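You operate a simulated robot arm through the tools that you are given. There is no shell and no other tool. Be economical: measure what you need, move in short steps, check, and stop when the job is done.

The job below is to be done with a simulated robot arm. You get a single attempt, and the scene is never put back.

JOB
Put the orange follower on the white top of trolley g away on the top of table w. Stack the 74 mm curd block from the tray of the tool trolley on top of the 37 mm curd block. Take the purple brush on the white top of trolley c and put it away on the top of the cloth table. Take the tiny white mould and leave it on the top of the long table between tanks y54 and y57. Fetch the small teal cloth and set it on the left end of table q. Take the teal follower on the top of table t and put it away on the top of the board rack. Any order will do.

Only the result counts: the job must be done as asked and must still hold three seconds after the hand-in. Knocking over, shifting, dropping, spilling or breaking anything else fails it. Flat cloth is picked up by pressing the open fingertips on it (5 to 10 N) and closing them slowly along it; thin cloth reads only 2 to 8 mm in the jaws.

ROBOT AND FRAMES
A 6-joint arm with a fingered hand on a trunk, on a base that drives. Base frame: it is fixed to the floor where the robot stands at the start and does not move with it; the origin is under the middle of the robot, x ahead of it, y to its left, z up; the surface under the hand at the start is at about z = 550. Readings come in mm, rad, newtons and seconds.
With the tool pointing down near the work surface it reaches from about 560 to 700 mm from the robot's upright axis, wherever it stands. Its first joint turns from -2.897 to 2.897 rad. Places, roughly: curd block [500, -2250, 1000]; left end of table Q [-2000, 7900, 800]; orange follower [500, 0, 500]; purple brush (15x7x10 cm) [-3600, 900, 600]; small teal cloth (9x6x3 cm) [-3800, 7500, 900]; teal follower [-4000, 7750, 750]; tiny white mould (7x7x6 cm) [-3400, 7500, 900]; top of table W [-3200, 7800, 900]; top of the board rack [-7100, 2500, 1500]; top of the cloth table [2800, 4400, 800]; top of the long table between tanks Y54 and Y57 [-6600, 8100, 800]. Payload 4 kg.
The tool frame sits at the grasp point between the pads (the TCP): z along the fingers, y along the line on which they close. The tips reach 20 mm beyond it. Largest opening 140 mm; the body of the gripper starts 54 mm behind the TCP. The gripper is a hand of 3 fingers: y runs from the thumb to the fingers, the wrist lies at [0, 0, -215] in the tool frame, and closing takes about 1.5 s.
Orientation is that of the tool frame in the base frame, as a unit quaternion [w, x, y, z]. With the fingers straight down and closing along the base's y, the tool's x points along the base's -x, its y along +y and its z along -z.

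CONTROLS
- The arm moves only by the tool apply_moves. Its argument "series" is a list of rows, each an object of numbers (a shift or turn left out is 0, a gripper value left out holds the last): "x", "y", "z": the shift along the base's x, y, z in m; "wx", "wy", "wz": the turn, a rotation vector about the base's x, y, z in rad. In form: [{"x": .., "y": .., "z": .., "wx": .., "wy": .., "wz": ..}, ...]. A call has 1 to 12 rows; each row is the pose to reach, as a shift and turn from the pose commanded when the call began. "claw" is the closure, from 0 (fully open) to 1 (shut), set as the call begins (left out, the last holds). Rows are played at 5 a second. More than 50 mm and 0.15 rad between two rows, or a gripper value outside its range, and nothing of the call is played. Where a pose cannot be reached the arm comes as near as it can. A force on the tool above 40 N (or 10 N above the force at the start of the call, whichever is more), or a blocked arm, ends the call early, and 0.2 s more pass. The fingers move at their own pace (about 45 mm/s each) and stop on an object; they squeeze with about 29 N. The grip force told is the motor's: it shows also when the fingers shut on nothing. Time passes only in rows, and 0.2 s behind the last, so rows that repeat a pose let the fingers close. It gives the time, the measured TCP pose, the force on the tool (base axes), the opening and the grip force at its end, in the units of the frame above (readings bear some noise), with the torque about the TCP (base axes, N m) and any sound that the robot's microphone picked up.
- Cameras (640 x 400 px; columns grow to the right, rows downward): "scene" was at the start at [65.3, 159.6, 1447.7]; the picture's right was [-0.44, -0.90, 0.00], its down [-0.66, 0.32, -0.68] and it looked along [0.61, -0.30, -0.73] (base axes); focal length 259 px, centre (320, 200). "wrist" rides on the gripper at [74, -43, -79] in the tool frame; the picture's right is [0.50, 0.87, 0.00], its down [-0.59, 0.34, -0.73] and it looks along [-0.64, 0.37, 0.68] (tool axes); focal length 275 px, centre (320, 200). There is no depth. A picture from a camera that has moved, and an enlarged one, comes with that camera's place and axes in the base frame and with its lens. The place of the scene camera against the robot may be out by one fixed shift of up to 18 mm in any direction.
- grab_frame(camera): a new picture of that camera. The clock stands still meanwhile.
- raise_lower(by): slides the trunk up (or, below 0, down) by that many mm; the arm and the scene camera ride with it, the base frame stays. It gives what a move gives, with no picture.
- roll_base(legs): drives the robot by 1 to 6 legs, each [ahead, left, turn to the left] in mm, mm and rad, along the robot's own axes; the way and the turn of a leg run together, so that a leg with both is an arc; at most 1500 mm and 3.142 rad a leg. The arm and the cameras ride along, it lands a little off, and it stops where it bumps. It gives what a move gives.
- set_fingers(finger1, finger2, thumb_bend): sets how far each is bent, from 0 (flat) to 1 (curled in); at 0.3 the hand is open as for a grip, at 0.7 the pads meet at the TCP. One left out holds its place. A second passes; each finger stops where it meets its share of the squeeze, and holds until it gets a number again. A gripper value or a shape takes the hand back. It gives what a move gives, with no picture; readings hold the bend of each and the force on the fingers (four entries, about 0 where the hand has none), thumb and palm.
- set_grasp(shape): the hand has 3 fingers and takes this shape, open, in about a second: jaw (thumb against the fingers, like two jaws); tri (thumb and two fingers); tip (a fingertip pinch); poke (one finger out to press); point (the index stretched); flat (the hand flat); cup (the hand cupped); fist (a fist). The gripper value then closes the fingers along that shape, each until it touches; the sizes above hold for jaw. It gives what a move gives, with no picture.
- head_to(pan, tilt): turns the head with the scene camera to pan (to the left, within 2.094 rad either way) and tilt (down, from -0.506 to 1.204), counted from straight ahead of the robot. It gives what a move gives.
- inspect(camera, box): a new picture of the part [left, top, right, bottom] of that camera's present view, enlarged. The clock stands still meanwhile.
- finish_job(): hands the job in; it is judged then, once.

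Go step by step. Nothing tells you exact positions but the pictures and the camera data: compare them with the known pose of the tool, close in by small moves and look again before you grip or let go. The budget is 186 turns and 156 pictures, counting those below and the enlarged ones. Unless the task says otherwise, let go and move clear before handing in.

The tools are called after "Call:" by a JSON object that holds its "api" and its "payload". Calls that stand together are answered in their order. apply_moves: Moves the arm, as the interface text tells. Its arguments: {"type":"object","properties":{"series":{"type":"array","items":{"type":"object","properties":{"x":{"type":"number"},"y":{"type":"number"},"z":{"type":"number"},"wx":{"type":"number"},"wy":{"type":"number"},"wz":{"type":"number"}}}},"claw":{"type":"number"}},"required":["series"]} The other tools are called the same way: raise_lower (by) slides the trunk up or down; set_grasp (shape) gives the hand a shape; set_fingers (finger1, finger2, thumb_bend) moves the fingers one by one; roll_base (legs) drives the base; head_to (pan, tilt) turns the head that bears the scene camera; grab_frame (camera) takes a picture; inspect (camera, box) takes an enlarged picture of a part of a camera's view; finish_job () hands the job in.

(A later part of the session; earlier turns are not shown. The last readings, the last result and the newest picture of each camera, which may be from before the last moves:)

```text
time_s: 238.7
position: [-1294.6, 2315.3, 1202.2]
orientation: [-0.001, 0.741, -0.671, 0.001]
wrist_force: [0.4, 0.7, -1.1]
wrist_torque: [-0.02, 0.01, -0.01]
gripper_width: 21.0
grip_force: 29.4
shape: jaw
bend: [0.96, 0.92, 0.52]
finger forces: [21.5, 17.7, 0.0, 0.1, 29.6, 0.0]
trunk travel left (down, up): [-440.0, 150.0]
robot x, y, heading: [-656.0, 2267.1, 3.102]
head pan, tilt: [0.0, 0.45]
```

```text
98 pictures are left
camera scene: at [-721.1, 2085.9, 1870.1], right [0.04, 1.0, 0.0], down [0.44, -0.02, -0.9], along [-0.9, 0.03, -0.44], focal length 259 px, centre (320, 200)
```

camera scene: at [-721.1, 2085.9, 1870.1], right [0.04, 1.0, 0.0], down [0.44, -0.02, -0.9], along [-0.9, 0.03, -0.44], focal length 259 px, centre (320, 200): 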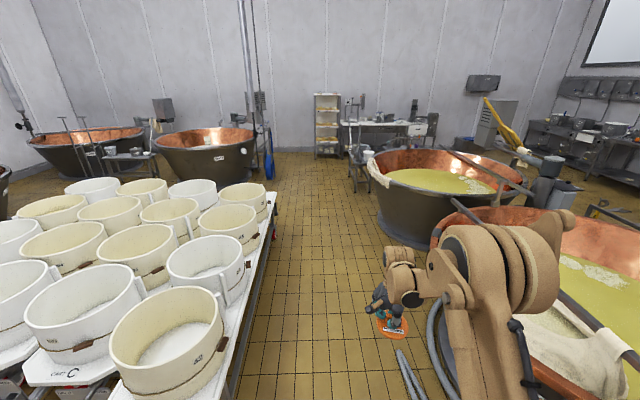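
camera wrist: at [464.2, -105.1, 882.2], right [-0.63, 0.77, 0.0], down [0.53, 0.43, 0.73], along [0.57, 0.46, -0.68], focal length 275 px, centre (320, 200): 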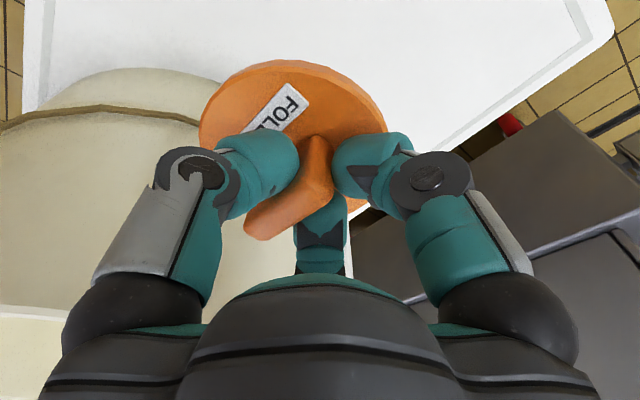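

The corridor is wide, with cart A's edge at y≈1670 and the vat rims at y≈2750. I'll drive west along y≈2200.

Call:
{"api": "roll_base", "payload": {"legs": [[0, 70, 0.039], [1300, 0, 0]]}}

Call:
{"api": "roll_base", "payload": {"legs": [[1500, 0, 0]]}}

Call:
{"api": "head_to", "payload": {"pan": -0.5, "tilt": 0.45}}

Call:
{"api": "grab_frame", "payload": {"camera": "scene"}}

```text
time_s: 245.8
position: [-2573.8, 2211.1, 1201.8]
orientation: [-0.001, 0.756, -0.654, 0.002]
wrist_force: [0.2, -1.0, -0.5]
wrist_torque: [-0.05, 0.03, -0.01]
gripper_width: 20.7
grip_force: 28.8
shape: jaw
bend: [0.96, 0.92, 0.52]
finger forces: [21.3, 17.6, 0.0, 0.1, 29.4, 0.0]
trunk travel left (down, up): [-440.0, 150.0]
robot x, y, heading: [-1933.7, 2191.9, -3.136]
head pan, tilt: [0.0, 0.45]
```

```text
time_s: 253.1
position: [-4051.2, 2223.6, 1202.6]
orientation: [-0.001, 0.75, -0.661, 0.001]
wrist_force: [-0.1, -0.6, -1.6]
wrist_torque: [0.0, 0.02, 0.03]
gripper_width: 20.9
grip_force: 29.0
shape: jaw
bend: [0.96, 0.92, 0.52]
finger forces: [21.4, 17.6, 0.0, 0.1, 29.5, 0.1]
trunk travel left (down, up): [-440.0, 150.0]
robot x, y, heading: [-3408.0, 2192.9, 3.131]
head pan, tilt: [0.0, 0.45]
```

```text
time_s: 254.0
position: [-4051.5, 2222.9, 1201.9]
orientation: [-0.001, 0.75, -0.661, 0.001]
wrist_force: [0.2, -0.3, -1.0]
wrist_torque: [-0.03, 0.03, 0.0]
gripper_width: 20.8
grip_force: 28.8
shape: jaw
bend: [0.96, 0.92, 0.52]
finger forces: [21.4, 17.8, 0.0, 0.0, 29.4, 0.0]
trunk travel left (down, up): [-440.0, 150.0]
robot x, y, heading: [-3410.1, 2196.5, 3.134]
head pan, tilt: [-0.499, 0.45]
```

```text
97 pictures are left
camera scene: at [-3460.2, 2052.3, 1870.1], right [0.49, 0.87, 0.0], down [0.38, -0.21, -0.9], along [-0.79, 0.44, -0.44], focal length 259 px, centre (320, 200)
```

scene: 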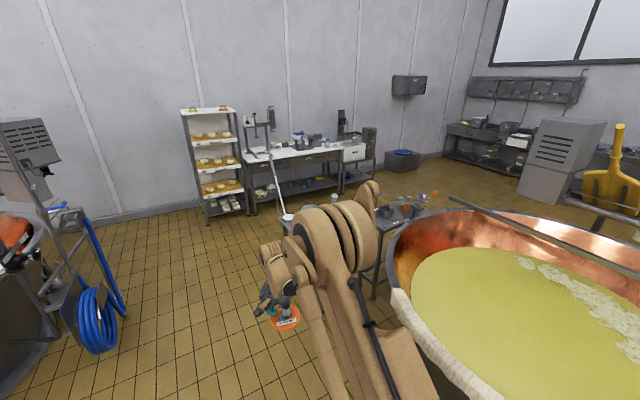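

The way west is open: the rack is at about (-7000, 2260) and a work table runs along the west wall. I'll go to x≈-5850 and turn north.

Call:
{"api": "roll_base", "payload": {"legs": [[1200, 0, 0.008], [1230, 0, 0]]}}

Call:
{"api": "roll_base", "payload": {"legs": [[0, 0, -1.571]]}}

Call:
{"api": "head_to", "payload": {"pan": -0.15, "tilt": 0.4}}

Call:
{"api": "grab_frame", "payload": {"camera": "scene"}}

```text
time_s: 265.9
position: [-6462.2, 2259.2, 1202.6]
orientation: [-0.001, 0.748, -0.664, 0.001]
wrist_force: [-0.5, -0.4, -0.9]
wrist_torque: [0.01, -0.01, 0.01]
gripper_width: 21.2
grip_force: 29.5
shape: jaw
bend: [0.96, 0.92, 0.52]
finger forces: [21.2, 17.8, 0.0, 0.0, 29.4, 0.0]
trunk travel left (down, up): [-440.0, 150.0]
robot x, y, heading: [-5820.7, 2223.1, 3.125]
head pan, tilt: [-0.499, 0.45]
```

```text
time_s: 270.1
position: [-5790.0, 2866.4, 1201.9]
orientation: [0.001, -0.061, 0.998, -0.001]
wrist_force: [0.1, 0.2, -1.3]
wrist_torque: [0.02, 0.01, -0.01]
gripper_width: 20.9
grip_force: 29.1
shape: jaw
bend: [0.96, 0.92, 0.52]
finger forces: [19.5, 17.2, 0.0, 0.0, 27.7, 0.0]
trunk travel left (down, up): [-440.0, 150.0]
robot x, y, heading: [-5822.3, 2224.8, 1.559]
head pan, tilt: [-0.499, 0.45]
```

```text
time_s: 270.9
position: [-5789.7, 2865.5, 1202.3]
orientation: [0.0, -0.061, 0.998, 0.0]
wrist_force: [-0.5, -0.5, -0.9]
wrist_torque: [0.03, 0.0, 0.0]
gripper_width: 21.0
grip_force: 29.0
shape: jaw
bend: [0.96, 0.92, 0.52]
finger forces: [19.5, 17.2, 0.0, 0.0, 27.7, 0.1]
trunk travel left (down, up): [-440.0, 150.0]
robot x, y, heading: [-5824.5, 2225.5, 1.558]
head pan, tilt: [-0.15, 0.4]
```

```text
96 pictures are left
camera scene: at [-5983.7, 2304.7, 1874.7], right [0.99, -0.16, 0.0], down [-0.06, -0.38, -0.92], along [0.15, 0.91, -0.39], focal length 259 px, centre (320, 200)
```

scene: 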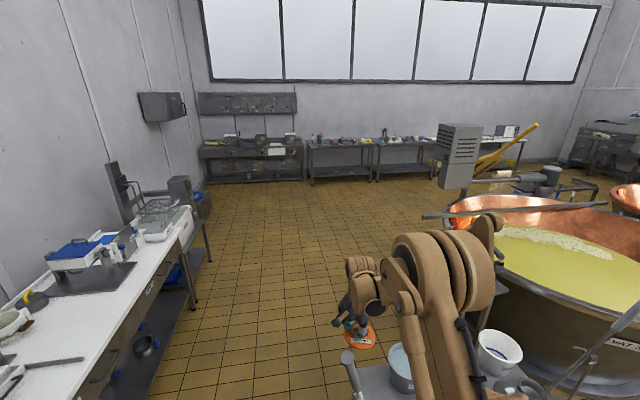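

A small table with buckets stands just ahead at x>-5820, and the west bench edge is at x≈-6700. I'll shift left to x≈-6260 and drive north between them.

Call:
{"api": "roll_base", "payload": {"legs": [[0, 440, 0.012]]}}

Call:
{"api": "roll_base", "payload": {"legs": [[1200, 0, 0]]}}

Call:
{"api": "head_to", "payload": {"pan": -0.45, "tilt": 0.5}}

Call:
{"api": "grab_frame", "payload": {"camera": "scene"}}

```text
time_s: 273.6
position: [-6231.6, 2871.2, 1203.1]
orientation: [0.0, -0.067, 0.998, -0.001]
wrist_force: [0.1, -1.0, -1.3]
wrist_torque: [0.03, 0.02, -0.02]
gripper_width: 21.0
grip_force: 29.4
shape: jaw
bend: [0.96, 0.92, 0.52]
finger forces: [19.5, 17.2, 0.0, 0.0, 27.7, 0.0]
trunk travel left (down, up): [-440.0, 150.0]
robot x, y, heading: [-6257.9, 2230.5, 1.562]
head pan, tilt: [-0.15, 0.4]
```

```text
time_s: 279.7
position: [-6236.4, 4079.8, 1202.0]
orientation: [0.0, -0.07, 0.998, -0.001]
wrist_force: [-0.7, -0.6, -1.1]
wrist_torque: [0.0, 0.0, 0.0]
gripper_width: 20.8
grip_force: 28.4
shape: jaw
bend: [0.96, 0.92, 0.52]
finger forces: [19.4, 17.3, 0.0, 0.1, 27.7, 0.0]
trunk travel left (down, up): [-440.0, 150.0]
robot x, y, heading: [-6256.3, 3437.7, 1.578]
head pan, tilt: [-0.15, 0.4]
```

```text
time_s: 280.5
position: [-6237.2, 4079.6, 1203.5]
orientation: [0.0, -0.071, 0.997, 0.001]
wrist_force: [0.1, 0.2, -0.7]
wrist_torque: [0.01, 0.01, 0.01]
gripper_width: 20.8
grip_force: 29.1
shape: jaw
bend: [0.96, 0.92, 0.52]
finger forces: [19.4, 17.1, 0.0, 0.0, 27.6, 0.0]
trunk travel left (down, up): [-440.0, 150.0]
robot x, y, heading: [-6253.9, 3437.2, 1.578]
head pan, tilt: [-0.45, 0.499]
```

```text
95 pictures are left
camera scene: at [-6394.7, 3505.2, 1865.6], right [0.9, -0.43, 0.0], down [-0.21, -0.43, -0.88], along [0.38, 0.79, -0.48], focal length 259 px, centre (320, 200)
```

scene: 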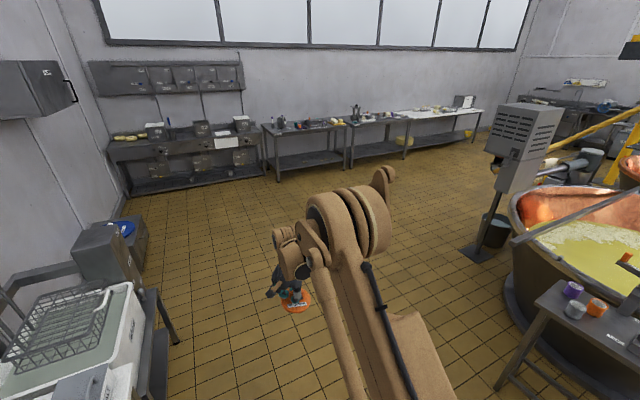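

The floor north is clear. Reading along the wall I see the long table, then T (x≈-5300 to -3900), W (x≈-3850 to -2300) and Q. I'll drive to a spot in front of W.

Call:
{"api": "roll_base", "payload": {"legs": [[1500, 0, -0.008], [1450, 0, 0]]}}

Call:
{"api": "roll_base", "payload": {"legs": [[0, -1450, 0], [0, -1450, 0]]}}

Call:
{"api": "head_to", "payload": {"pan": 0.0, "tilt": 0.6}}

Call:
{"api": "grab_frame", "payload": {"camera": "scene"}}

```text
time_s: 294.6
position: [-6366.5, 7000.2, 1203.0]
orientation: [0.001, -0.105, 0.995, -0.001]
wrist_force: [-0.2, 0.5, -0.3]
wrist_torque: [0.0, 0.01, -0.01]
gripper_width: 20.9
grip_force: 29.2
shape: jaw
bend: [0.96, 0.92, 0.52]
finger forces: [19.3, 17.3, 0.0, 0.1, 27.4, 0.0]
trunk travel left (down, up): [-440.0, 150.0]
robot x, y, heading: [-6345.4, 6360.0, 1.646]
head pan, tilt: [-0.45, 0.499]
```

```text
time_s: 308.6
position: [-3453.0, 7212.3, 1202.1]
orientation: [0.0, -0.099, 0.995, 0.0]
wrist_force: [-0.3, -0.1, -0.8]
wrist_torque: [0.01, 0.0, 0.01]
gripper_width: 20.8
grip_force: 29.5
shape: jaw
bend: [0.96, 0.92, 0.52]
finger forces: [19.2, 17.2, 0.0, 0.0, 27.4, 0.0]
trunk travel left (down, up): [-440.0, 150.0]
robot x, y, heading: [-3436.4, 6568.9, 1.635]
head pan, tilt: [-0.45, 0.499]
```

```text
time_s: 309.6
position: [-3454.1, 7210.5, 1201.9]
orientation: [0.0, -0.1, 0.995, 0.0]
wrist_force: [0.2, 0.3, -0.1]
wrist_torque: [0.04, 0.02, 0.0]
gripper_width: 20.7
grip_force: 29.1
shape: jaw
bend: [0.96, 0.92, 0.52]
finger forces: [19.2, 17.1, 0.0, 0.0, 27.5, 0.1]
trunk travel left (down, up): [-440.0, 150.0]
robot x, y, heading: [-3437.8, 6570.9, 1.635]
head pan, tilt: [0.0, 0.6]
```

```text
94 pictures are left
camera scene: at [-3617.6, 6631.8, 1856.5], right [1.0, 0.06, 0.0], down [0.04, -0.56, -0.82], along [-0.05, 0.82, -0.57], focal length 259 px, centre (320, 200)
```

scene: 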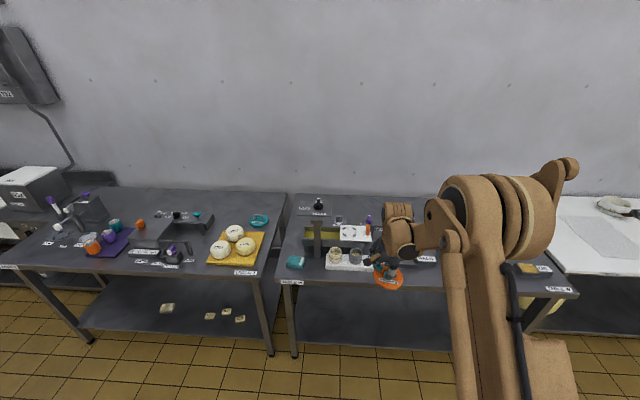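

I'm in front of tables T and W. I'll zoom in to identify the items and find a free spot on W.

Call:
{"api": "inspect", "payload": {"camera": "scene", "box": [270, 180, 430, 300]}}

Call:
{"api": "inspect", "payload": {"camera": "scene", "box": [120, 180, 290, 290]}}

Call:
{"api": "head_to", "payload": {"pan": -0.75, "tilt": 0.6}}

Call:
{"api": "grab_frame", "payload": {"camera": "scene"}}

```text
3.33 times, centred on (350, 240) of scene
camera zoom: at [-3617.6, 6631.8, 1856.5], right [1.0, 0.06, 0.0], down [0.04, -0.56, -0.82], along [-0.05, 0.82, -0.57], focal length 863 px, centre (220, 67)
```

zoom: 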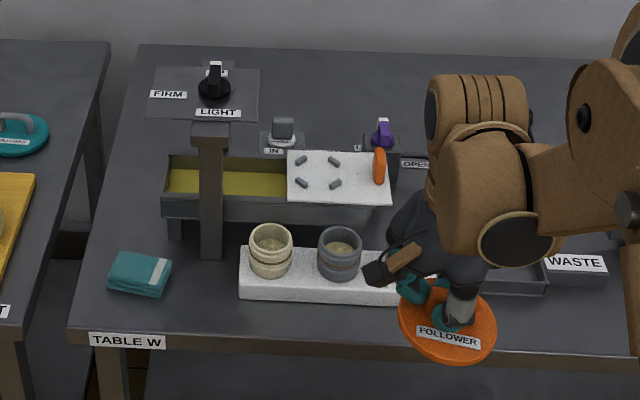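

```text
3.64 times, centred on (205, 235) of scene
camera zoom: at [-3617.6, 6631.8, 1856.5], right [1.0, 0.06, 0.0], down [0.04, -0.56, -0.82], along [-0.05, 0.82, -0.57], focal length 941 px, centre (738, 73)
```

zoom: 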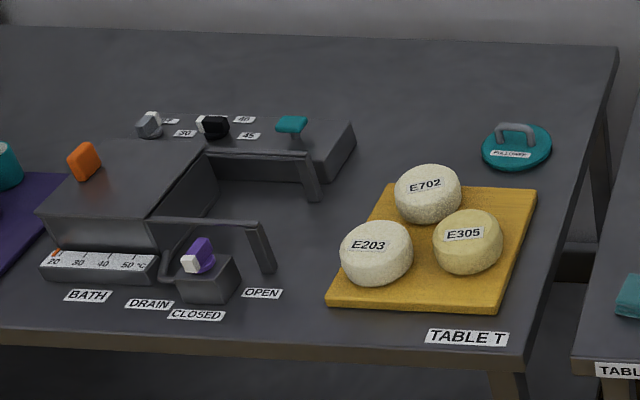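

```text
time_s: 310.6
position: [-3454.2, 7211.3, 1202.6]
orientation: [0.0, -0.1, 0.995, 0.0]
wrist_force: [0.8, -0.7, -1.5]
wrist_torque: [-0.02, 0.0, 0.02]
gripper_width: 21.0
grip_force: 28.8
shape: jaw
bend: [0.96, 0.92, 0.52]
finger forces: [19.2, 17.2, 0.0, 0.0, 27.4, 0.0]
trunk travel left (down, up): [-440.0, 150.0]
robot x, y, heading: [-3440.6, 6570.7, 1.631]
head pan, tilt: [-0.75, 0.6]
```

```text
91 pictures are left
camera scene: at [-3556.1, 6612.0, 1856.5], right [0.77, -0.63, 0.0], down [-0.36, -0.44, -0.82], along [0.52, 0.64, -0.57], focal length 259 px, centre (320, 200)
```

scene: 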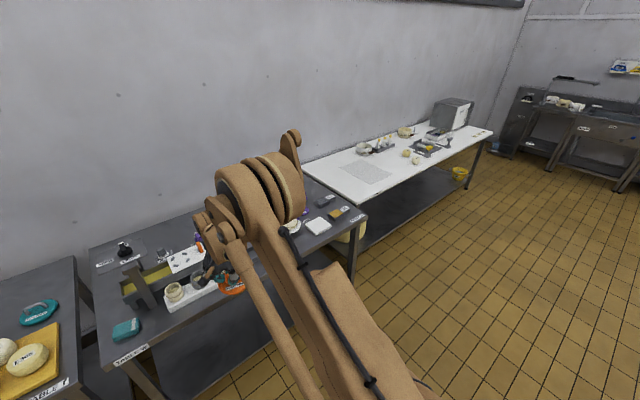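

Table W's right part is hidden by the arm. I'll move right to view it and table Q.

Call:
{"api": "roll_base", "payload": {"legs": [[0, -700, -0.062]]}}

Call:
{"api": "head_to", "payload": {"pan": 0.1, "tilt": 0.65}}

Call:
{"api": "grab_frame", "payload": {"camera": "scene"}}

```text
time_s: 314.4
position: [-2737.2, 7240.4, 1202.7]
orientation: [0.001, -0.078, 0.997, 0.0]
wrist_force: [0.5, -0.1, -1.3]
wrist_torque: [0.01, 0.05, 0.0]
gripper_width: 20.7
grip_force: 28.9
shape: jaw
bend: [0.96, 0.92, 0.52]
finger forces: [19.2, 17.3, 0.0, 0.0, 27.4, 0.0]
trunk travel left (down, up): [-440.0, 150.0]
robot x, y, heading: [-2750.4, 6598.3, 1.589]
head pan, tilt: [-0.75, 0.6]
```

```text
time_s: 315.6
position: [-2737.7, 7238.8, 1203.2]
orientation: [0.0, -0.078, 0.997, 0.0]
wrist_force: [0.5, 0.2, -0.1]
wrist_torque: [0.02, 0.01, -0.02]
gripper_width: 20.8
grip_force: 28.7
shape: jaw
bend: [0.96, 0.92, 0.52]
finger forces: [19.2, 17.2, 0.1, 0.0, 27.4, 0.0]
trunk travel left (down, up): [-440.0, 150.0]
robot x, y, heading: [-2746.9, 6599.8, 1.589]
head pan, tilt: [0.099, 0.649]
```

```text
90 pictures are left
camera scene: at [-2935.0, 6666.7, 1852.2], right [0.99, 0.12, 0.0], down [0.07, -0.6, -0.8], along [-0.09, 0.79, -0.6], focal length 259 px, centre (320, 200)
```

scene: 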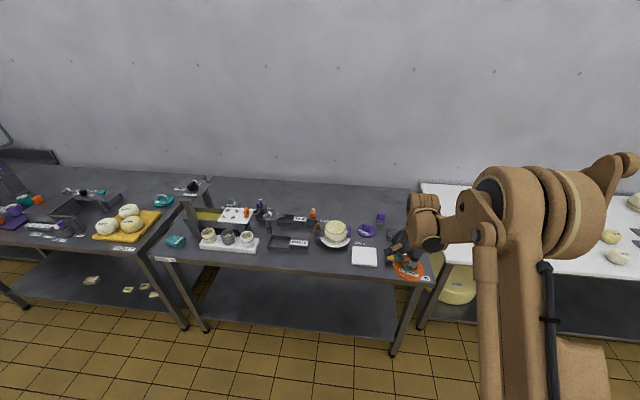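

Call:
{"api": "inspect", "payload": {"camera": "scene", "box": [150, 170, 290, 270]}}

Call:
{"api": "inspect", "payload": {"camera": "scene", "box": [260, 170, 450, 290]}}

```text
4.00 times, centred on (220, 220) of scene
camera zoom: at [-2935.0, 6666.7, 1852.2], right [0.99, 0.12, 0.0], down [0.07, -0.6, -0.8], along [-0.09, 0.79, -0.6], focal length 1035 px, centre (720, 120)
```

zoom: 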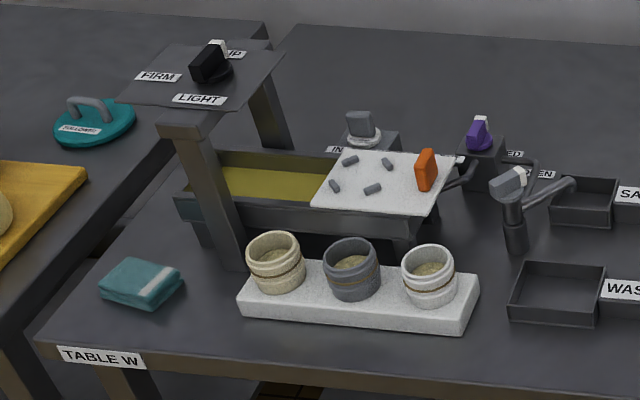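

```text
3.33 times, centred on (355, 230) of scene
camera zoom: at [-2935.0, 6666.7, 1852.2], right [0.99, 0.12, 0.0], down [0.07, -0.6, -0.8], along [-0.09, 0.79, -0.6], focal length 863 px, centre (203, 100)
```

zoom: 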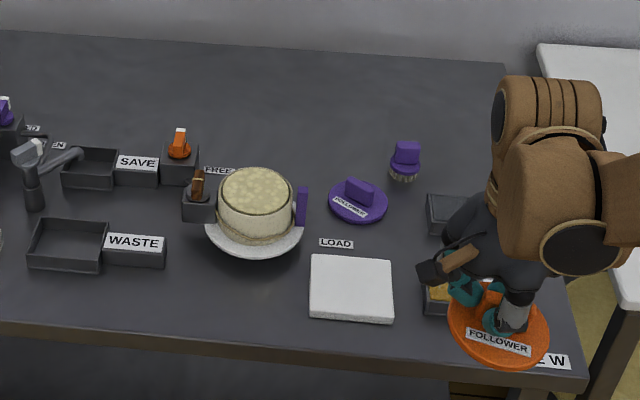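

The white mould is the right-hand cup on the tray at about x≈-3400. W has a free spot near (-2978, 7482) between the waste box and the white plate, so I'll stand at (-2978, 6870) to place the follower there.

Call:
{"api": "roll_base", "payload": {"legs": [[270, 231, -0.018]]}}

Call:
{"api": "raise_lower", "payload": {"by": -90}}

Call:
{"api": "head_to", "payload": {"pan": -0.1, "tilt": 0.85}}

Call:
{"api": "grab_frame", "payload": {"camera": "scene"}}

Call:
{"api": "grab_frame", "payload": {"camera": "wrist"}}

```text
time_s: 317.9
position: [-2961.7, 7508.0, 1200.2]
orientation: [0.001, -0.069, 0.998, -0.001]
wrist_force: [0.0, -0.3, -0.7]
wrist_torque: [-0.01, 0.01, -0.01]
gripper_width: 20.8
grip_force: 29.4
shape: jaw
bend: [0.96, 0.92, 0.52]
finger forces: [19.1, 17.3, 0.0, 0.1, 27.5, 0.0]
trunk travel left (down, up): [-440.0, 150.0]
robot x, y, heading: [-2983.9, 6864.2, 1.569]
head pan, tilt: [0.099, 0.649]
```

```text
time_s: 319.2
position: [-2962.1, 7506.5, 1112.6]
orientation: [0.001, -0.069, 0.998, 0.0]
wrist_force: [0.4, 1.1, -0.7]
wrist_torque: [0.0, 0.01, 0.0]
gripper_width: 20.8
grip_force: 28.8
shape: jaw
bend: [0.96, 0.92, 0.52]
finger forces: [19.2, 17.3, 0.1, 0.0, 27.5, 0.0]
trunk travel left (down, up): [-350.0, 240.0]
robot x, y, heading: [-2986.9, 6863.4, 1.572]
head pan, tilt: [0.099, 0.649]
```

```text
time_s: 319.9
position: [-2960.3, 7506.6, 1112.4]
orientation: [0.001, -0.069, 0.998, 0.0]
wrist_force: [-0.3, 0.5, -0.7]
wrist_torque: [0.04, 0.01, 0.02]
gripper_width: 20.8
grip_force: 29.1
shape: jaw
bend: [0.96, 0.92, 0.52]
finger forces: [19.3, 17.2, 0.1, 0.1, 27.5, 0.0]
trunk travel left (down, up): [-350.0, 240.0]
robot x, y, heading: [-2981.4, 6862.4, 1.578]
head pan, tilt: [-0.099, 0.85]
```

```text
87 pictures are left
camera scene: at [-3152.9, 6929.4, 1745.7], right [1.0, -0.1, 0.0], down [-0.07, -0.75, -0.66], along [0.06, 0.66, -0.75], focal length 259 px, centre (320, 200)
```

scene: 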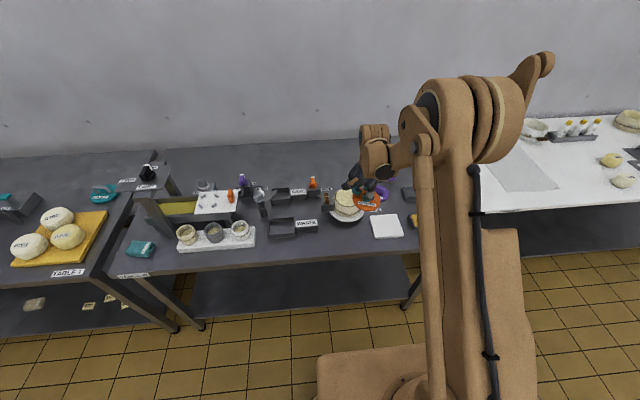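

```text
86 pictures are left
camera wrist: at [-3029.2, 7454.2, 1191.6], right [-0.61, 0.79, 0.0], down [0.54, 0.42, 0.73], along [0.58, 0.45, -0.68], focal length 275 px, centre (320, 200)
```

wrist: 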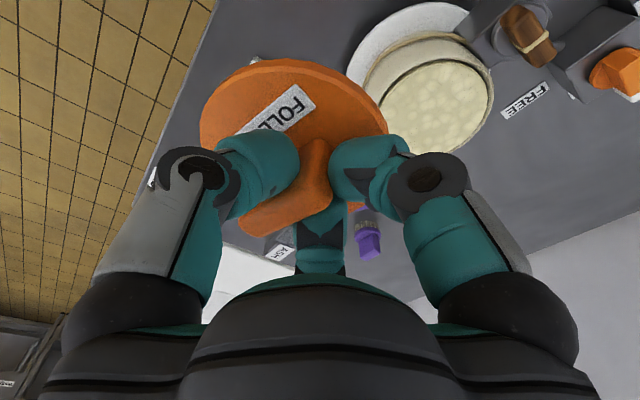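

Call:
{"api": "inspect", "payload": {"camera": "scene", "box": [260, 170, 420, 270]}}

```text
4.00 times, centred on (340, 220) of scene
camera zoom: at [-3152.9, 6929.4, 1745.7], right [1.0, -0.1, 0.0], down [-0.07, -0.75, -0.66], along [0.06, 0.66, -0.75], focal length 1035 px, centre (240, 120)
```

zoom: 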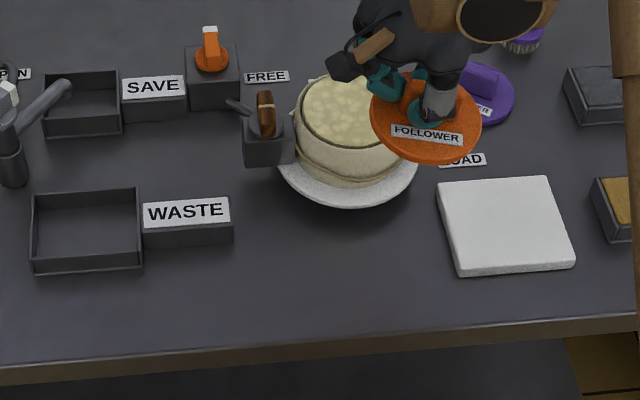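

I'll move over the free spot, descend partway, and compare with the scene before going lower.

Call:
{"api": "apply_moves", "payload": {"series": [{"x": -0.03, "y": -0.01}, {"x": -0.059, "y": -0.021}, {"x": -0.059, "y": -0.021, "z": -0.04}, {"x": -0.059, "y": -0.021, "z": -0.08}, {"x": -0.059, "y": -0.021, "z": -0.12}, {"x": -0.059, "y": -0.021, "z": -0.15}]}}

Call:
{"api": "inspect", "payload": {"camera": "scene", "box": [260, 170, 420, 270]}}

```text
time_s: 321.3
position: [-3019.6, 7485.9, 962.7]
orientation: [0.001, -0.068, 0.998, -0.001]
wrist_force: [0.5, -0.8, -1.3]
wrist_torque: [0.0, 0.02, -0.01]
gripper_width: 21.0
grip_force: 29.1
shape: jaw
bend: [0.96, 0.92, 0.52]
finger forces: [19.2, 17.2, 0.0, 0.0, 27.2, 0.1]
trunk travel left (down, up): [-350.0, 240.0]
robot x, y, heading: [-2983.2, 6864.0, 1.575]
head pan, tilt: [-0.099, 0.85]
```

```text
4.00 times, centred on (340, 220) of scene
camera zoom: at [-3153.0, 6929.9, 1745.6], right [1.0, -0.1, 0.0], down [-0.07, -0.75, -0.66], along [0.06, 0.66, -0.75], focal length 1035 px, centre (240, 120)
```

zoom: 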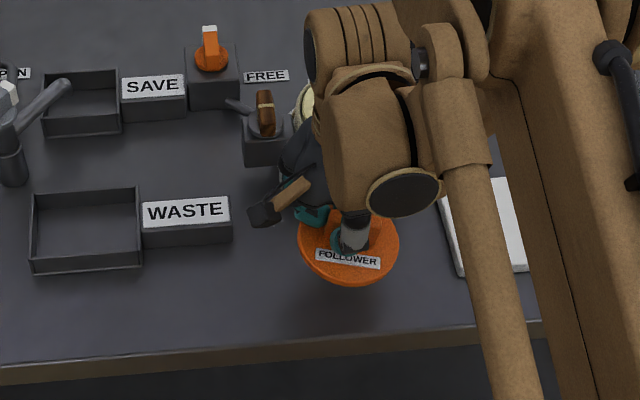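

The disc will land at a clear spot, so I'll descend slowly to contact.

Call:
{"api": "apply_moves", "payload": {"series": [{"z": -0.025}, {"z": -0.04}, {"z": -0.044}, {"z": -0.048}, {"z": -0.052}, {"z": -0.056}, {"z": -0.06}]}}

```text
time_s: 322.9
position: [-3020.7, 7486.5, 903.6]
orientation: [0.001, -0.069, 0.998, 0.0]
wrist_force: [-0.2, 1.4, 2.8]
wrist_torque: [-0.12, -0.17, -0.01]
gripper_width: 20.6
grip_force: 29.4
shape: jaw
bend: [0.96, 0.92, 0.52]
finger forces: [18.1, 20.5, 0.1, 0.1, 29.3, 0.0]
trunk travel left (down, up): [-350.0, 240.0]
robot x, y, heading: [-2986.5, 6864.7, 1.57]
head pan, tilt: [-0.099, 0.85]
```

The follower is touching the table, so I'll release it and rise.

Call:
{"api": "apply_moves", "payload": {"series": [{}, {}, {}, {}, {}, {}, {}, {}, {}], "claw": 0}}

Call:
{"api": "apply_moves", "payload": {"series": [{"z": 0.03}, {"z": 0.07}, {"z": 0.11}, {"z": 0.15}, {"z": 0.19}, {"z": 0.23}]}}

Call:
{"api": "inspect", "payload": {"camera": "scene", "box": [260, 170, 420, 270]}}

Call:
{"api": "inspect", "payload": {"camera": "scene", "box": [110, 180, 270, 280]}}

```text
time_s: 324.9
position: [-3020.3, 7485.9, 903.5]
orientation: [0.0, -0.068, 0.998, 0.001]
wrist_force: [0.6, -0.4, -0.5]
wrist_torque: [0.01, 0.03, 0.01]
gripper_width: 140.3
grip_force: 0.0
shape: jaw
bend: [0.3, 0.3, 0.3]
finger forces: [0.0, 0.1, 0.1, 0.0, 0.0, 0.0]
trunk travel left (down, up): [-350.0, 240.0]
robot x, y, heading: [-2983.8, 6864.9, 1.577]
head pan, tilt: [-0.099, 0.85]
```

```text
time_s: 326.3
position: [-3020.6, 7487.1, 1133.0]
orientation: [0.001, -0.068, 0.998, -0.001]
wrist_force: [0.3, 0.7, 0.1]
wrist_torque: [0.0, 0.02, -0.03]
gripper_width: 140.1
grip_force: 0.1
shape: jaw
bend: [0.3, 0.3, 0.3]
finger forces: [0.1, 0.1, 0.1, 0.0, 0.0, 0.0]
trunk travel left (down, up): [-350.0, 240.0]
robot x, y, heading: [-2983.9, 6865.9, 1.575]
head pan, tilt: [-0.099, 0.85]
```

```text
4.00 times, centred on (340, 220) of scene
camera zoom: at [-3152.9, 6927.8, 1745.7], right [1.0, -0.1, 0.0], down [-0.07, -0.75, -0.66], along [0.06, 0.66, -0.75], focal length 1035 px, centre (240, 120)
```

zoom: 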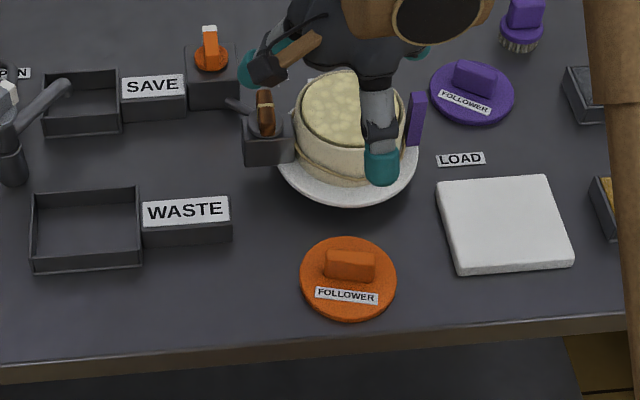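

```text
4.00 times, centred on (190, 230) of scene
camera zoom: at [-3152.9, 6927.8, 1745.7], right [1.0, -0.1, 0.0], down [-0.07, -0.75, -0.66], along [0.06, 0.66, -0.75], focal length 1035 px, centre (840, 80)
```

zoom: 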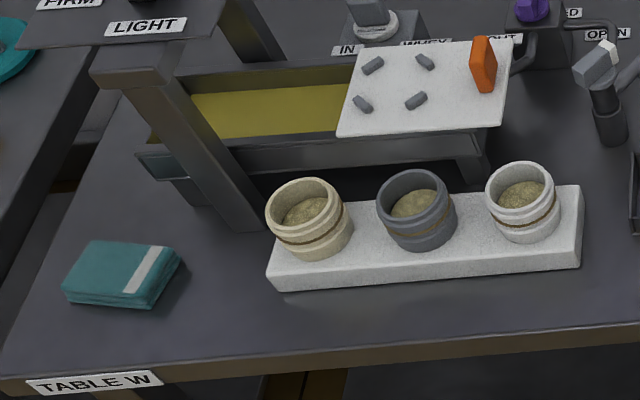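

The orange follower is placed. Next comes the teal cloth at about (-3811, 7523), turned about -15°, which goes to Q. I'll drive left at a safe hand height and look closer.

Call:
{"api": "apply_moves", "payload": {"series": [{"z": 0.04, "wz": 0.1}, {"z": 0.08, "wz": 0.2}, {"z": 0.09, "wz": 0.34}, {"z": 0.09, "wz": 0.48}, {"z": 0.09, "wz": 0.62}, {"z": 0.09, "wz": 0.76}, {"z": 0.09, "wz": 0.9}, {"z": 0.09, "wz": 1.04}, {"z": 0.09, "wz": 1.18}]}}

Call:
{"api": "roll_base", "payload": {"legs": [[0, 810, -0.004]]}}

Call:
{"api": "grab_frame", "payload": {"camera": "wrist"}}

```text
time_s: 328.3
position: [-3020.6, 7487.2, 1222.4]
orientation: [0.0, -0.613, 0.79, 0.0]
wrist_force: [0.2, -0.1, 0.3]
wrist_torque: [-0.01, -0.01, 0.02]
gripper_width: 139.8
grip_force: 0.0
shape: jaw
bend: [0.3, 0.3, 0.3]
finger forces: [0.0, 0.0, 0.0, 0.1, 0.1, 0.1]
trunk travel left (down, up): [-350.0, 240.0]
robot x, y, heading: [-2979.8, 6866.9, 1.57]
head pan, tilt: [-0.099, 0.85]
```

```text
time_s: 332.6
position: [-3825.7, 7487.9, 1222.7]
orientation: [0.001, -0.609, 0.793, -0.001]
wrist_force: [0.4, 0.2, -0.7]
wrist_torque: [0.02, 0.0, -0.03]
gripper_width: 139.9
grip_force: 0.0
shape: jaw
bend: [0.3, 0.3, 0.3]
finger forces: [0.0, 0.0, 0.0, 0.1, 0.0, 0.1]
trunk travel left (down, up): [-350.0, 240.0]
robot x, y, heading: [-3790.7, 6870.2, 1.568]
head pan, tilt: [-0.099, 0.85]
```

```text
81 pictures are left
camera wrist: at [-3803.7, 7405.0, 1302.2], right [-0.97, -0.26, 0.0], down [-0.18, 0.65, 0.73], along [-0.19, 0.71, -0.68], focal length 275 px, centre (320, 200)
```

wrist: 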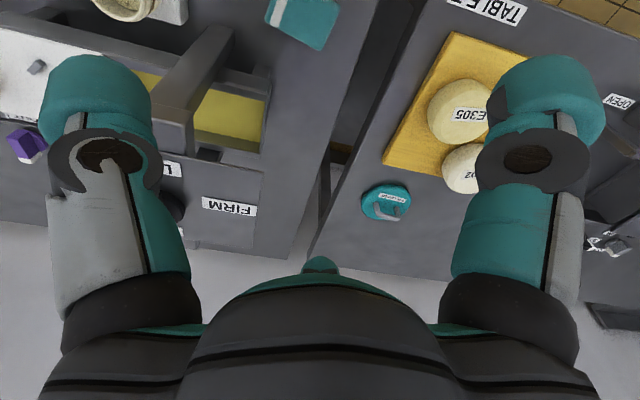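

Call:
{"api": "apply_moves", "payload": {"series": [{"y": -0.04, "z": -0.03}, {"y": -0.08, "z": -0.06}, {"y": -0.09, "z": -0.1}]}}

Call:
{"api": "grab_frame", "payload": {"camera": "wrist"}}

```text
time_s: 333.4
position: [-3825.4, 7399.5, 1122.1]
orientation: [0.001, -0.609, 0.793, -0.001]
wrist_force: [0.6, 0.1, 0.1]
wrist_torque: [0.01, 0.01, -0.02]
gripper_width: 140.0
grip_force: 0.0
shape: jaw
bend: [0.3, 0.3, 0.3]
finger forces: [0.0, 0.0, 0.1, 0.1, 0.0, 0.0]
trunk travel left (down, up): [-350.0, 240.0]
robot x, y, heading: [-3796.5, 6869.6, 1.566]
head pan, tilt: [-0.099, 0.85]
```

```text
80 pictures are left
camera wrist: at [-3803.7, 7315.9, 1201.3], right [-0.97, -0.26, 0.0], down [-0.18, 0.66, 0.73], along [-0.19, 0.71, -0.68], focal length 275 px, centre (320, 200)
```

wrist: 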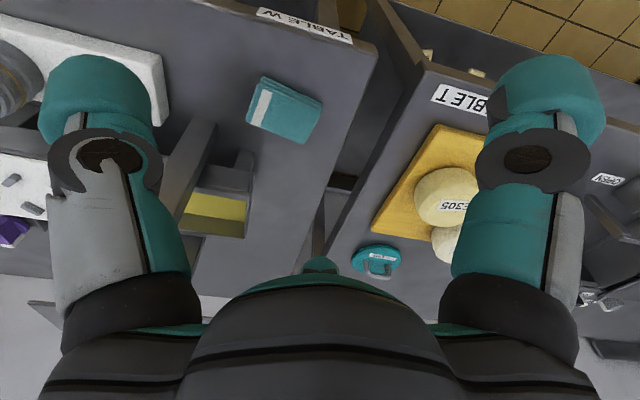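

Call:
{"api": "inspect", "payload": {"camera": "wrist", "box": [220, 60, 348, 160]}}

```text
4.00 times, centred on (284, 110) of wrist
camera zoom: at [-3803.7, 7315.9, 1201.3], right [-0.97, -0.26, 0.0], down [-0.18, 0.66, 0.73], along [-0.19, 0.71, -0.68], focal length 1101 px, centre (464, 560)
```

zoom: 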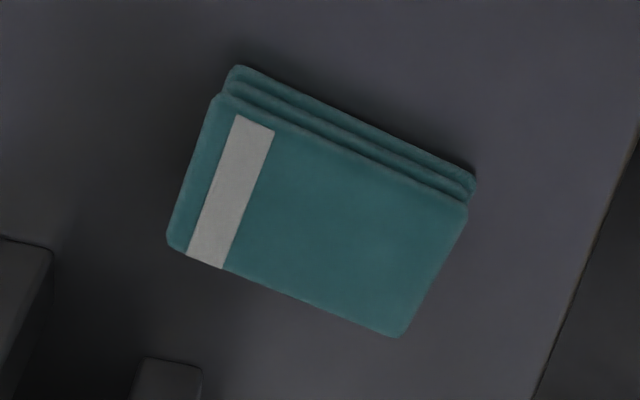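

The cloth is centred near (-3806, 7505) with its long axis about -10° from x. I'll align the thumb to its right end, come down around it and check.

Call:
{"api": "apply_moves", "payload": {"series": [{"x": 0.01, "y": 0.045, "wz": 0.04}, {"x": 0.022, "y": 0.09, "wz": 0.078}, {"x": 0.022, "y": 0.106, "z": -0.04, "wz": 0.078}, {"x": 0.022, "y": 0.106, "z": -0.085, "wz": 0.078}, {"x": 0.022, "y": 0.106, "z": -0.13, "wz": 0.078}, {"x": 0.022, "y": 0.106, "z": -0.165, "wz": 0.078}]}}

Call:
{"api": "grab_frame", "payload": {"camera": "wrist"}}

Call:
{"api": "head_to", "payload": {"pan": -0.1, "tilt": 0.95}}

Call:
{"api": "inspect", "payload": {"camera": "scene", "box": [270, 110, 450, 240]}}

```text
time_s: 334.8
position: [-3803.2, 7504.8, 954.9]
orientation: [0.0, -0.641, 0.768, 0.0]
wrist_force: [0.6, 0.5, -0.9]
wrist_torque: [0.0, 0.02, -0.01]
gripper_width: 139.9
grip_force: 0.1
shape: jaw
bend: [0.3, 0.3, 0.3]
finger forces: [0.1, 0.0, 0.1, 0.1, 0.1, 0.1]
trunk travel left (down, up): [-350.0, 240.0]
robot x, y, heading: [-3794.6, 6866.0, 1.56]
head pan, tilt: [-0.099, 0.85]
```

```text
78 pictures are left
camera wrist: at [-3774.6, 7423.4, 1034.3], right [-0.94, -0.33, 0.0], down [-0.23, 0.64, 0.73], along [-0.25, 0.69, -0.68], focal length 275 px, centre (320, 200)
```

wrist: 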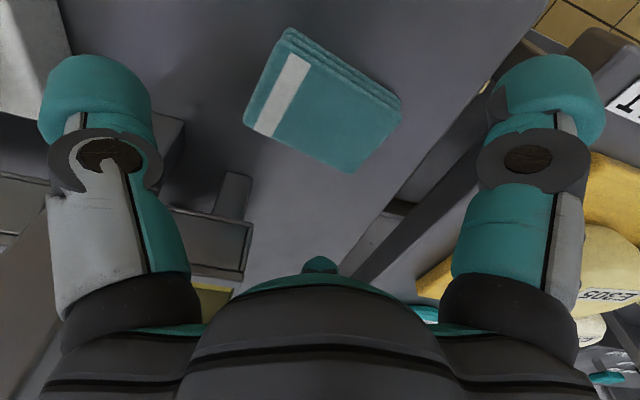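

```text
time_s: 335.5
position: [-3802.0, 7503.6, 955.4]
orientation: [0.001, -0.641, 0.768, 0.001]
wrist_force: [0.3, -0.1, 0.2]
wrist_torque: [0.02, -0.01, -0.02]
gripper_width: 140.3
grip_force: 0.0
shape: jaw
bend: [0.3, 0.3, 0.3]
finger forces: [0.0, 0.1, 0.0, 0.0, 0.0, 0.0]
trunk travel left (down, up): [-350.0, 240.0]
robot x, y, heading: [-3792.7, 6865.6, 1.566]
head pan, tilt: [-0.099, 0.949]
```

```text
3.08 times, centred on (360, 175) of scene
camera zoom: at [-3962.1, 6926.6, 1738.2], right [0.99, -0.1, 0.0], down [-0.09, -0.81, -0.58], along [0.06, 0.58, -0.81], focal length 796 px, centre (197, 277)
```

zoom: 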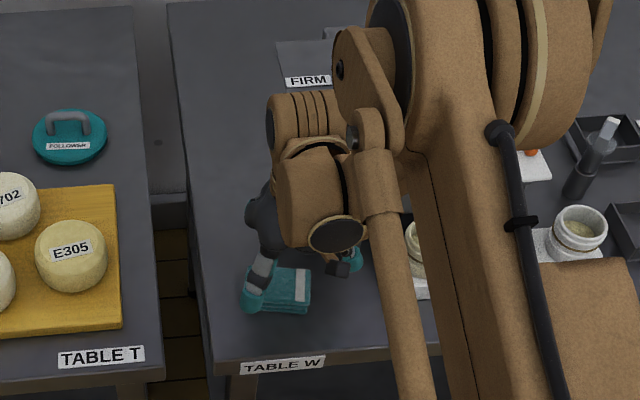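

The cloth is centred nearer y=7512 with its top at about z=875. I'll shift and go down until the tips are just at the table.

Call:
{"api": "apply_moves", "payload": {"series": [{"y": 0.008, "z": -0.03}, {"y": 0.008, "z": -0.055}, {"y": 0.008, "z": -0.062}, {"y": 0.008, "z": -0.066}, {"y": 0.008, "z": -0.069}, {"y": 0.008, "z": -0.071}]}}

Call:
{"api": "grab_frame", "payload": {"camera": "wrist"}}

```text
time_s: 336.9
position: [-3803.4, 7513.0, 887.1]
orientation: [0.0, -0.64, 0.768, 0.001]
wrist_force: [-0.4, 0.3, -0.7]
wrist_torque: [-0.01, 0.0, -0.01]
gripper_width: 139.9
grip_force: 0.0
shape: jaw
bend: [0.3, 0.3, 0.3]
finger forces: [0.0, 0.0, 0.1, 0.0, 0.1, 0.0]
trunk travel left (down, up): [-350.0, 240.0]
robot x, y, heading: [-3794.3, 6868.0, 1.572]
head pan, tilt: [-0.099, 0.949]
```

```text
76 pictures are left
camera wrist: at [-3775.5, 7431.3, 966.2], right [-0.94, -0.33, 0.0], down [-0.23, 0.64, 0.73], along [-0.25, 0.69, -0.68], focal length 275 px, centre (320, 200)
```

wrist: 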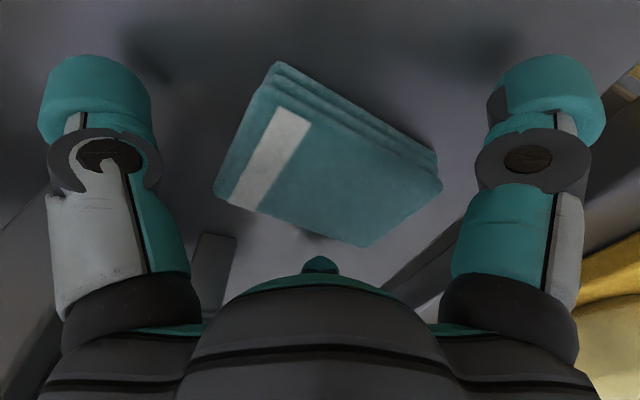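

Well centred. I'll lower 3 mm more and close in stages.

Call:
{"api": "apply_moves", "payload": {"series": [{"y": -0.002, "z": -0.003}, {"y": -0.002, "z": -0.003}]}}

Call:
{"api": "apply_moves", "payload": {"series": [{}, {}, {}, {}, {}, {}], "claw": 0.5}}

Call:
{"api": "grab_frame", "payload": {"camera": "wrist"}}

```text
time_s: 337.5
position: [-3802.7, 7510.6, 884.6]
orientation: [-0.001, -0.64, 0.768, 0.0]
wrist_force: [0.1, -0.1, -0.4]
wrist_torque: [-0.04, 0.01, 0.0]
gripper_width: 140.2
grip_force: 0.1
shape: jaw
bend: [0.3, 0.3, 0.3]
finger forces: [0.1, 0.0, 0.1, 0.1, 0.0, 0.0]
trunk travel left (down, up): [-350.0, 240.0]
robot x, y, heading: [-3794.5, 6869.3, 1.57]
head pan, tilt: [-0.099, 0.949]
```

```text
time_s: 338.9
position: [-3805.1, 7511.0, 884.8]
orientation: [0.0, -0.639, 0.769, 0.0]
wrist_force: [-0.1, 0.5, -1.0]
wrist_torque: [0.03, 0.02, -0.03]
gripper_width: 63.7
grip_force: 29.0
shape: jaw
bend: [0.35, 0.36, 0.35]
finger forces: [23.2, 22.0, 0.0, 0.1, 26.0, 0.0]
trunk travel left (down, up): [-350.0, 240.0]
robot x, y, heading: [-3794.0, 6868.0, 1.566]
head pan, tilt: [-0.099, 0.949]
```

```text
75 pictures are left
camera wrist: at [-3775.1, 7429.1, 963.0], right [-0.94, -0.33, 0.0], down [-0.23, 0.64, 0.73], along [-0.25, 0.69, -0.68], focal length 275 px, centre (320, 200)
```

wrist: 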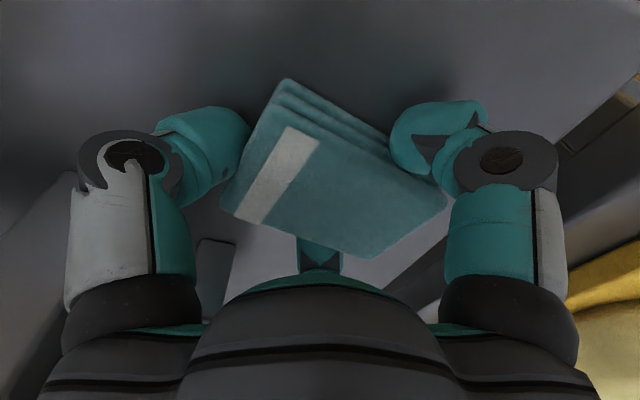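

The cloth is gripped like a solid pad. I'll hold it fully and lift.

Call:
{"api": "apply_moves", "payload": {"series": [{}, {}, {}], "claw": 1}}

Call:
{"api": "apply_moves", "payload": {"series": [{"z": 0.015}, {"z": 0.04}, {"z": 0.08}, {"z": 0.12}, {"z": 0.16}, {"z": 0.2}, {"z": 0.24}, {"z": 0.28}]}}

Call:
{"api": "grab_frame", "payload": {"camera": "wrist"}}

```text
time_s: 339.7
position: [-3803.5, 7510.1, 884.1]
orientation: [-0.001, -0.64, 0.769, 0.0]
wrist_force: [-0.5, -0.3, 0.0]
wrist_torque: [0.02, 0.0, -0.01]
gripper_width: 63.6
grip_force: 29.1
shape: jaw
bend: [0.35, 0.36, 0.35]
finger forces: [23.0, 22.1, 0.0, 0.0, 26.0, 0.1]
trunk travel left (down, up): [-350.0, 240.0]
robot x, y, heading: [-3794.1, 6865.7, 1.569]
head pan, tilt: [-0.099, 0.949]
```

```text
time_s: 341.5
position: [-3803.2, 7510.4, 1165.5]
orientation: [0.0, -0.64, 0.768, 0.001]
wrist_force: [1.3, -0.3, -0.2]
wrist_torque: [0.04, -0.03, 0.02]
gripper_width: 63.3
grip_force: 29.2
shape: jaw
bend: [0.35, 0.36, 0.35]
finger forces: [23.3, 22.4, 0.1, 0.0, 25.6, 0.0]
trunk travel left (down, up): [-350.0, 240.0]
robot x, y, heading: [-3790.7, 6867.4, 1.569]
head pan, tilt: [-0.099, 0.949]
```

```text
74 pictures are left
camera wrist: at [-3775.0, 7429.7, 1244.5], right [-0.94, -0.33, 0.0], down [-0.23, 0.64, 0.73], along [-0.25, 0.69, -0.68], focal length 275 px, centre (320, 200)
```

wrist: 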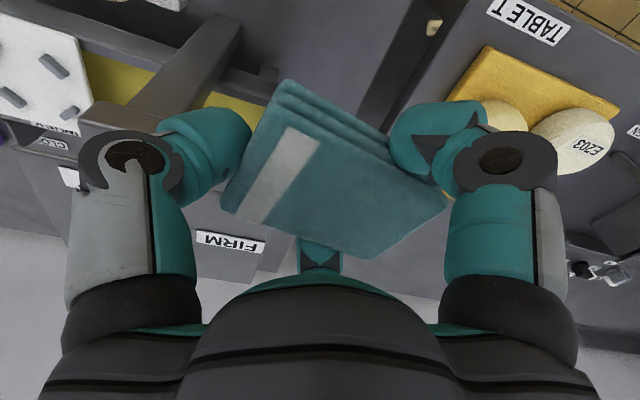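

The cloth is secure. I'll carry it high across W to table Q.

Call:
{"api": "apply_moves", "payload": {"series": [{"z": 0.04}, {"z": 0.08}]}}

Call:
{"api": "roll_base", "payload": {"legs": [[-200, 0, 0], [0, -1000, 0]]}}

Call:
{"api": "roll_base", "payload": {"legs": [[0, -750, 0]]}}

Call:
{"api": "head_to", "payload": {"pan": -0.1, "tilt": 0.7}}

Call:
{"api": "grab_frame", "payload": {"camera": "scene"}}

```text
time_s: 342.1
position: [-3802.4, 7509.3, 1243.0]
orientation: [0.0, -0.64, 0.768, 0.001]
wrist_force: [-0.2, -0.3, -0.4]
wrist_torque: [0.04, -0.02, -0.02]
gripper_width: 63.3
grip_force: 28.5
shape: jaw
bend: [0.35, 0.36, 0.35]
finger forces: [23.3, 22.4, 0.0, 0.1, 25.2, 0.0]
trunk travel left (down, up): [-350.0, 240.0]
robot x, y, heading: [-3791.3, 6866.8, 1.565]
head pan, tilt: [-0.099, 0.949]
```

```text
time_s: 348.4
position: [-2806.2, 7298.6, 1243.0]
orientation: [0.0, -0.634, 0.774, -0.001]
wrist_force: [0.0, -0.9, -0.1]
wrist_torque: [-0.03, 0.0, -0.04]
gripper_width: 63.2
grip_force: 29.1
shape: jaw
bend: [0.35, 0.36, 0.35]
finger forces: [23.4, 22.3, 0.0, 0.0, 25.3, 0.0]
trunk travel left (down, up): [-350.0, 240.0]
robot x, y, heading: [-2807.7, 6657.1, 1.551]
head pan, tilt: [-0.099, 0.949]
```

```text
time_s: 352.5
position: [-2042.4, 7277.9, 1244.5]
orientation: [0.0, -0.63, 0.777, 0.0]
wrist_force: [0.3, -0.1, 0.0]
wrist_torque: [0.01, -0.01, 0.02]
gripper_width: 63.0
grip_force: 29.1
shape: jaw
bend: [0.35, 0.36, 0.35]
finger forces: [23.5, 22.4, 0.0, 0.1, 25.3, 0.0]
trunk travel left (down, up): [-350.0, 240.0]
robot x, y, heading: [-2047.4, 6631.9, 1.544]
head pan, tilt: [-0.099, 0.949]
```

```text
time_s: 353.3
position: [-2043.0, 7277.5, 1243.4]
orientation: [0.0, -0.631, 0.776, 0.0]
wrist_force: [0.5, 0.4, -1.3]
wrist_torque: [0.0, 0.03, 0.01]
gripper_width: 63.4
grip_force: 29.0
shape: jaw
bend: [0.35, 0.36, 0.35]
finger forces: [23.4, 22.5, 0.0, 0.1, 25.2, 0.0]
trunk travel left (down, up): [-350.0, 240.0]
robot x, y, heading: [-2051.0, 6636.8, 1.542]
head pan, tilt: [-0.099, 0.7]
```

```text
73 pictures are left
camera scene: at [-2216.1, 6711.4, 1757.8], right [0.99, -0.13, 0.0], down [-0.08, -0.64, -0.76], along [0.1, 0.76, -0.64], focal length 259 px, centre (320, 200)
```

scene: 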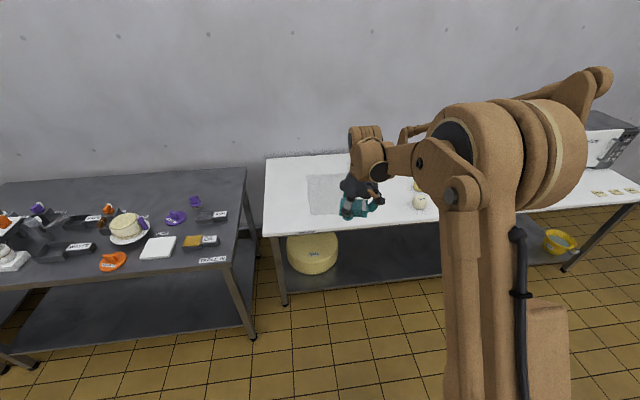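

Q's left end is a clear white strip, x≈-2395 to -2180, left of a grey sheet. I'll move to place the cloth near (-2290, 7690).

Call:
{"api": "roll_base", "payload": {"legs": [[420, 235, 0.026]]}}

Call:
{"api": "head_to", "payload": {"pan": -0.1, "tilt": 0.85}}

Call:
{"api": "grab_frame", "payload": {"camera": "scene"}}

Call:
{"api": "grab_frame", "payload": {"camera": "wrist"}}

```text
time_s: 356.1
position: [-2282.0, 7703.1, 1243.6]
orientation: [0.001, -0.636, 0.772, -0.001]
wrist_force: [-1.4, -0.2, -0.9]
wrist_torque: [0.04, -0.01, -0.03]
gripper_width: 63.3
grip_force: 28.8
shape: jaw
bend: [0.35, 0.36, 0.35]
finger forces: [23.4, 22.4, 0.0, 0.0, 25.3, 0.1]
trunk travel left (down, up): [-350.0, 240.0]
robot x, y, heading: [-2278.7, 7062.4, 1.552]
head pan, tilt: [-0.099, 0.7]
```

```text
time_s: 356.9
position: [-2281.0, 7703.2, 1243.1]
orientation: [0.0, -0.635, 0.772, 0.0]
wrist_force: [-1.2, 0.3, 0.1]
wrist_torque: [-0.03, 0.01, -0.01]
gripper_width: 63.2
grip_force: 28.8
shape: jaw
bend: [0.35, 0.36, 0.35]
finger forces: [23.4, 22.4, 0.0, 0.0, 25.4, 0.0]
trunk travel left (down, up): [-350.0, 240.0]
robot x, y, heading: [-2279.9, 7063.2, 1.551]
head pan, tilt: [-0.099, 0.85]
```

```text
72 pictures are left
camera scene: at [-2447.0, 7128.0, 1745.7], right [0.99, -0.12, 0.0], down [-0.09, -0.75, -0.66], along [0.08, 0.66, -0.75], focal length 259 px, centre (320, 200)
```

scene: 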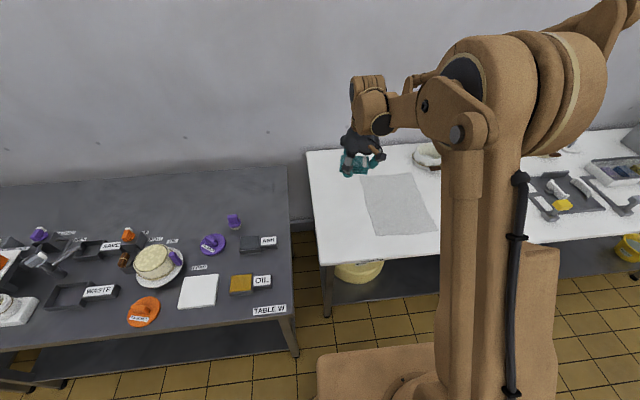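

```text
71 pictures are left
camera wrist: at [-2253.9, 7621.7, 1322.5], right [-0.95, -0.32, 0.0], down [-0.22, 0.64, 0.73], along [-0.24, 0.7, -0.68], focal length 275 px, centre (320, 200)
```

wrist: 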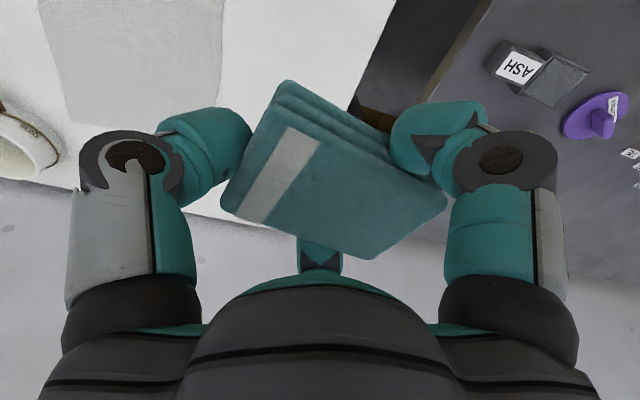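

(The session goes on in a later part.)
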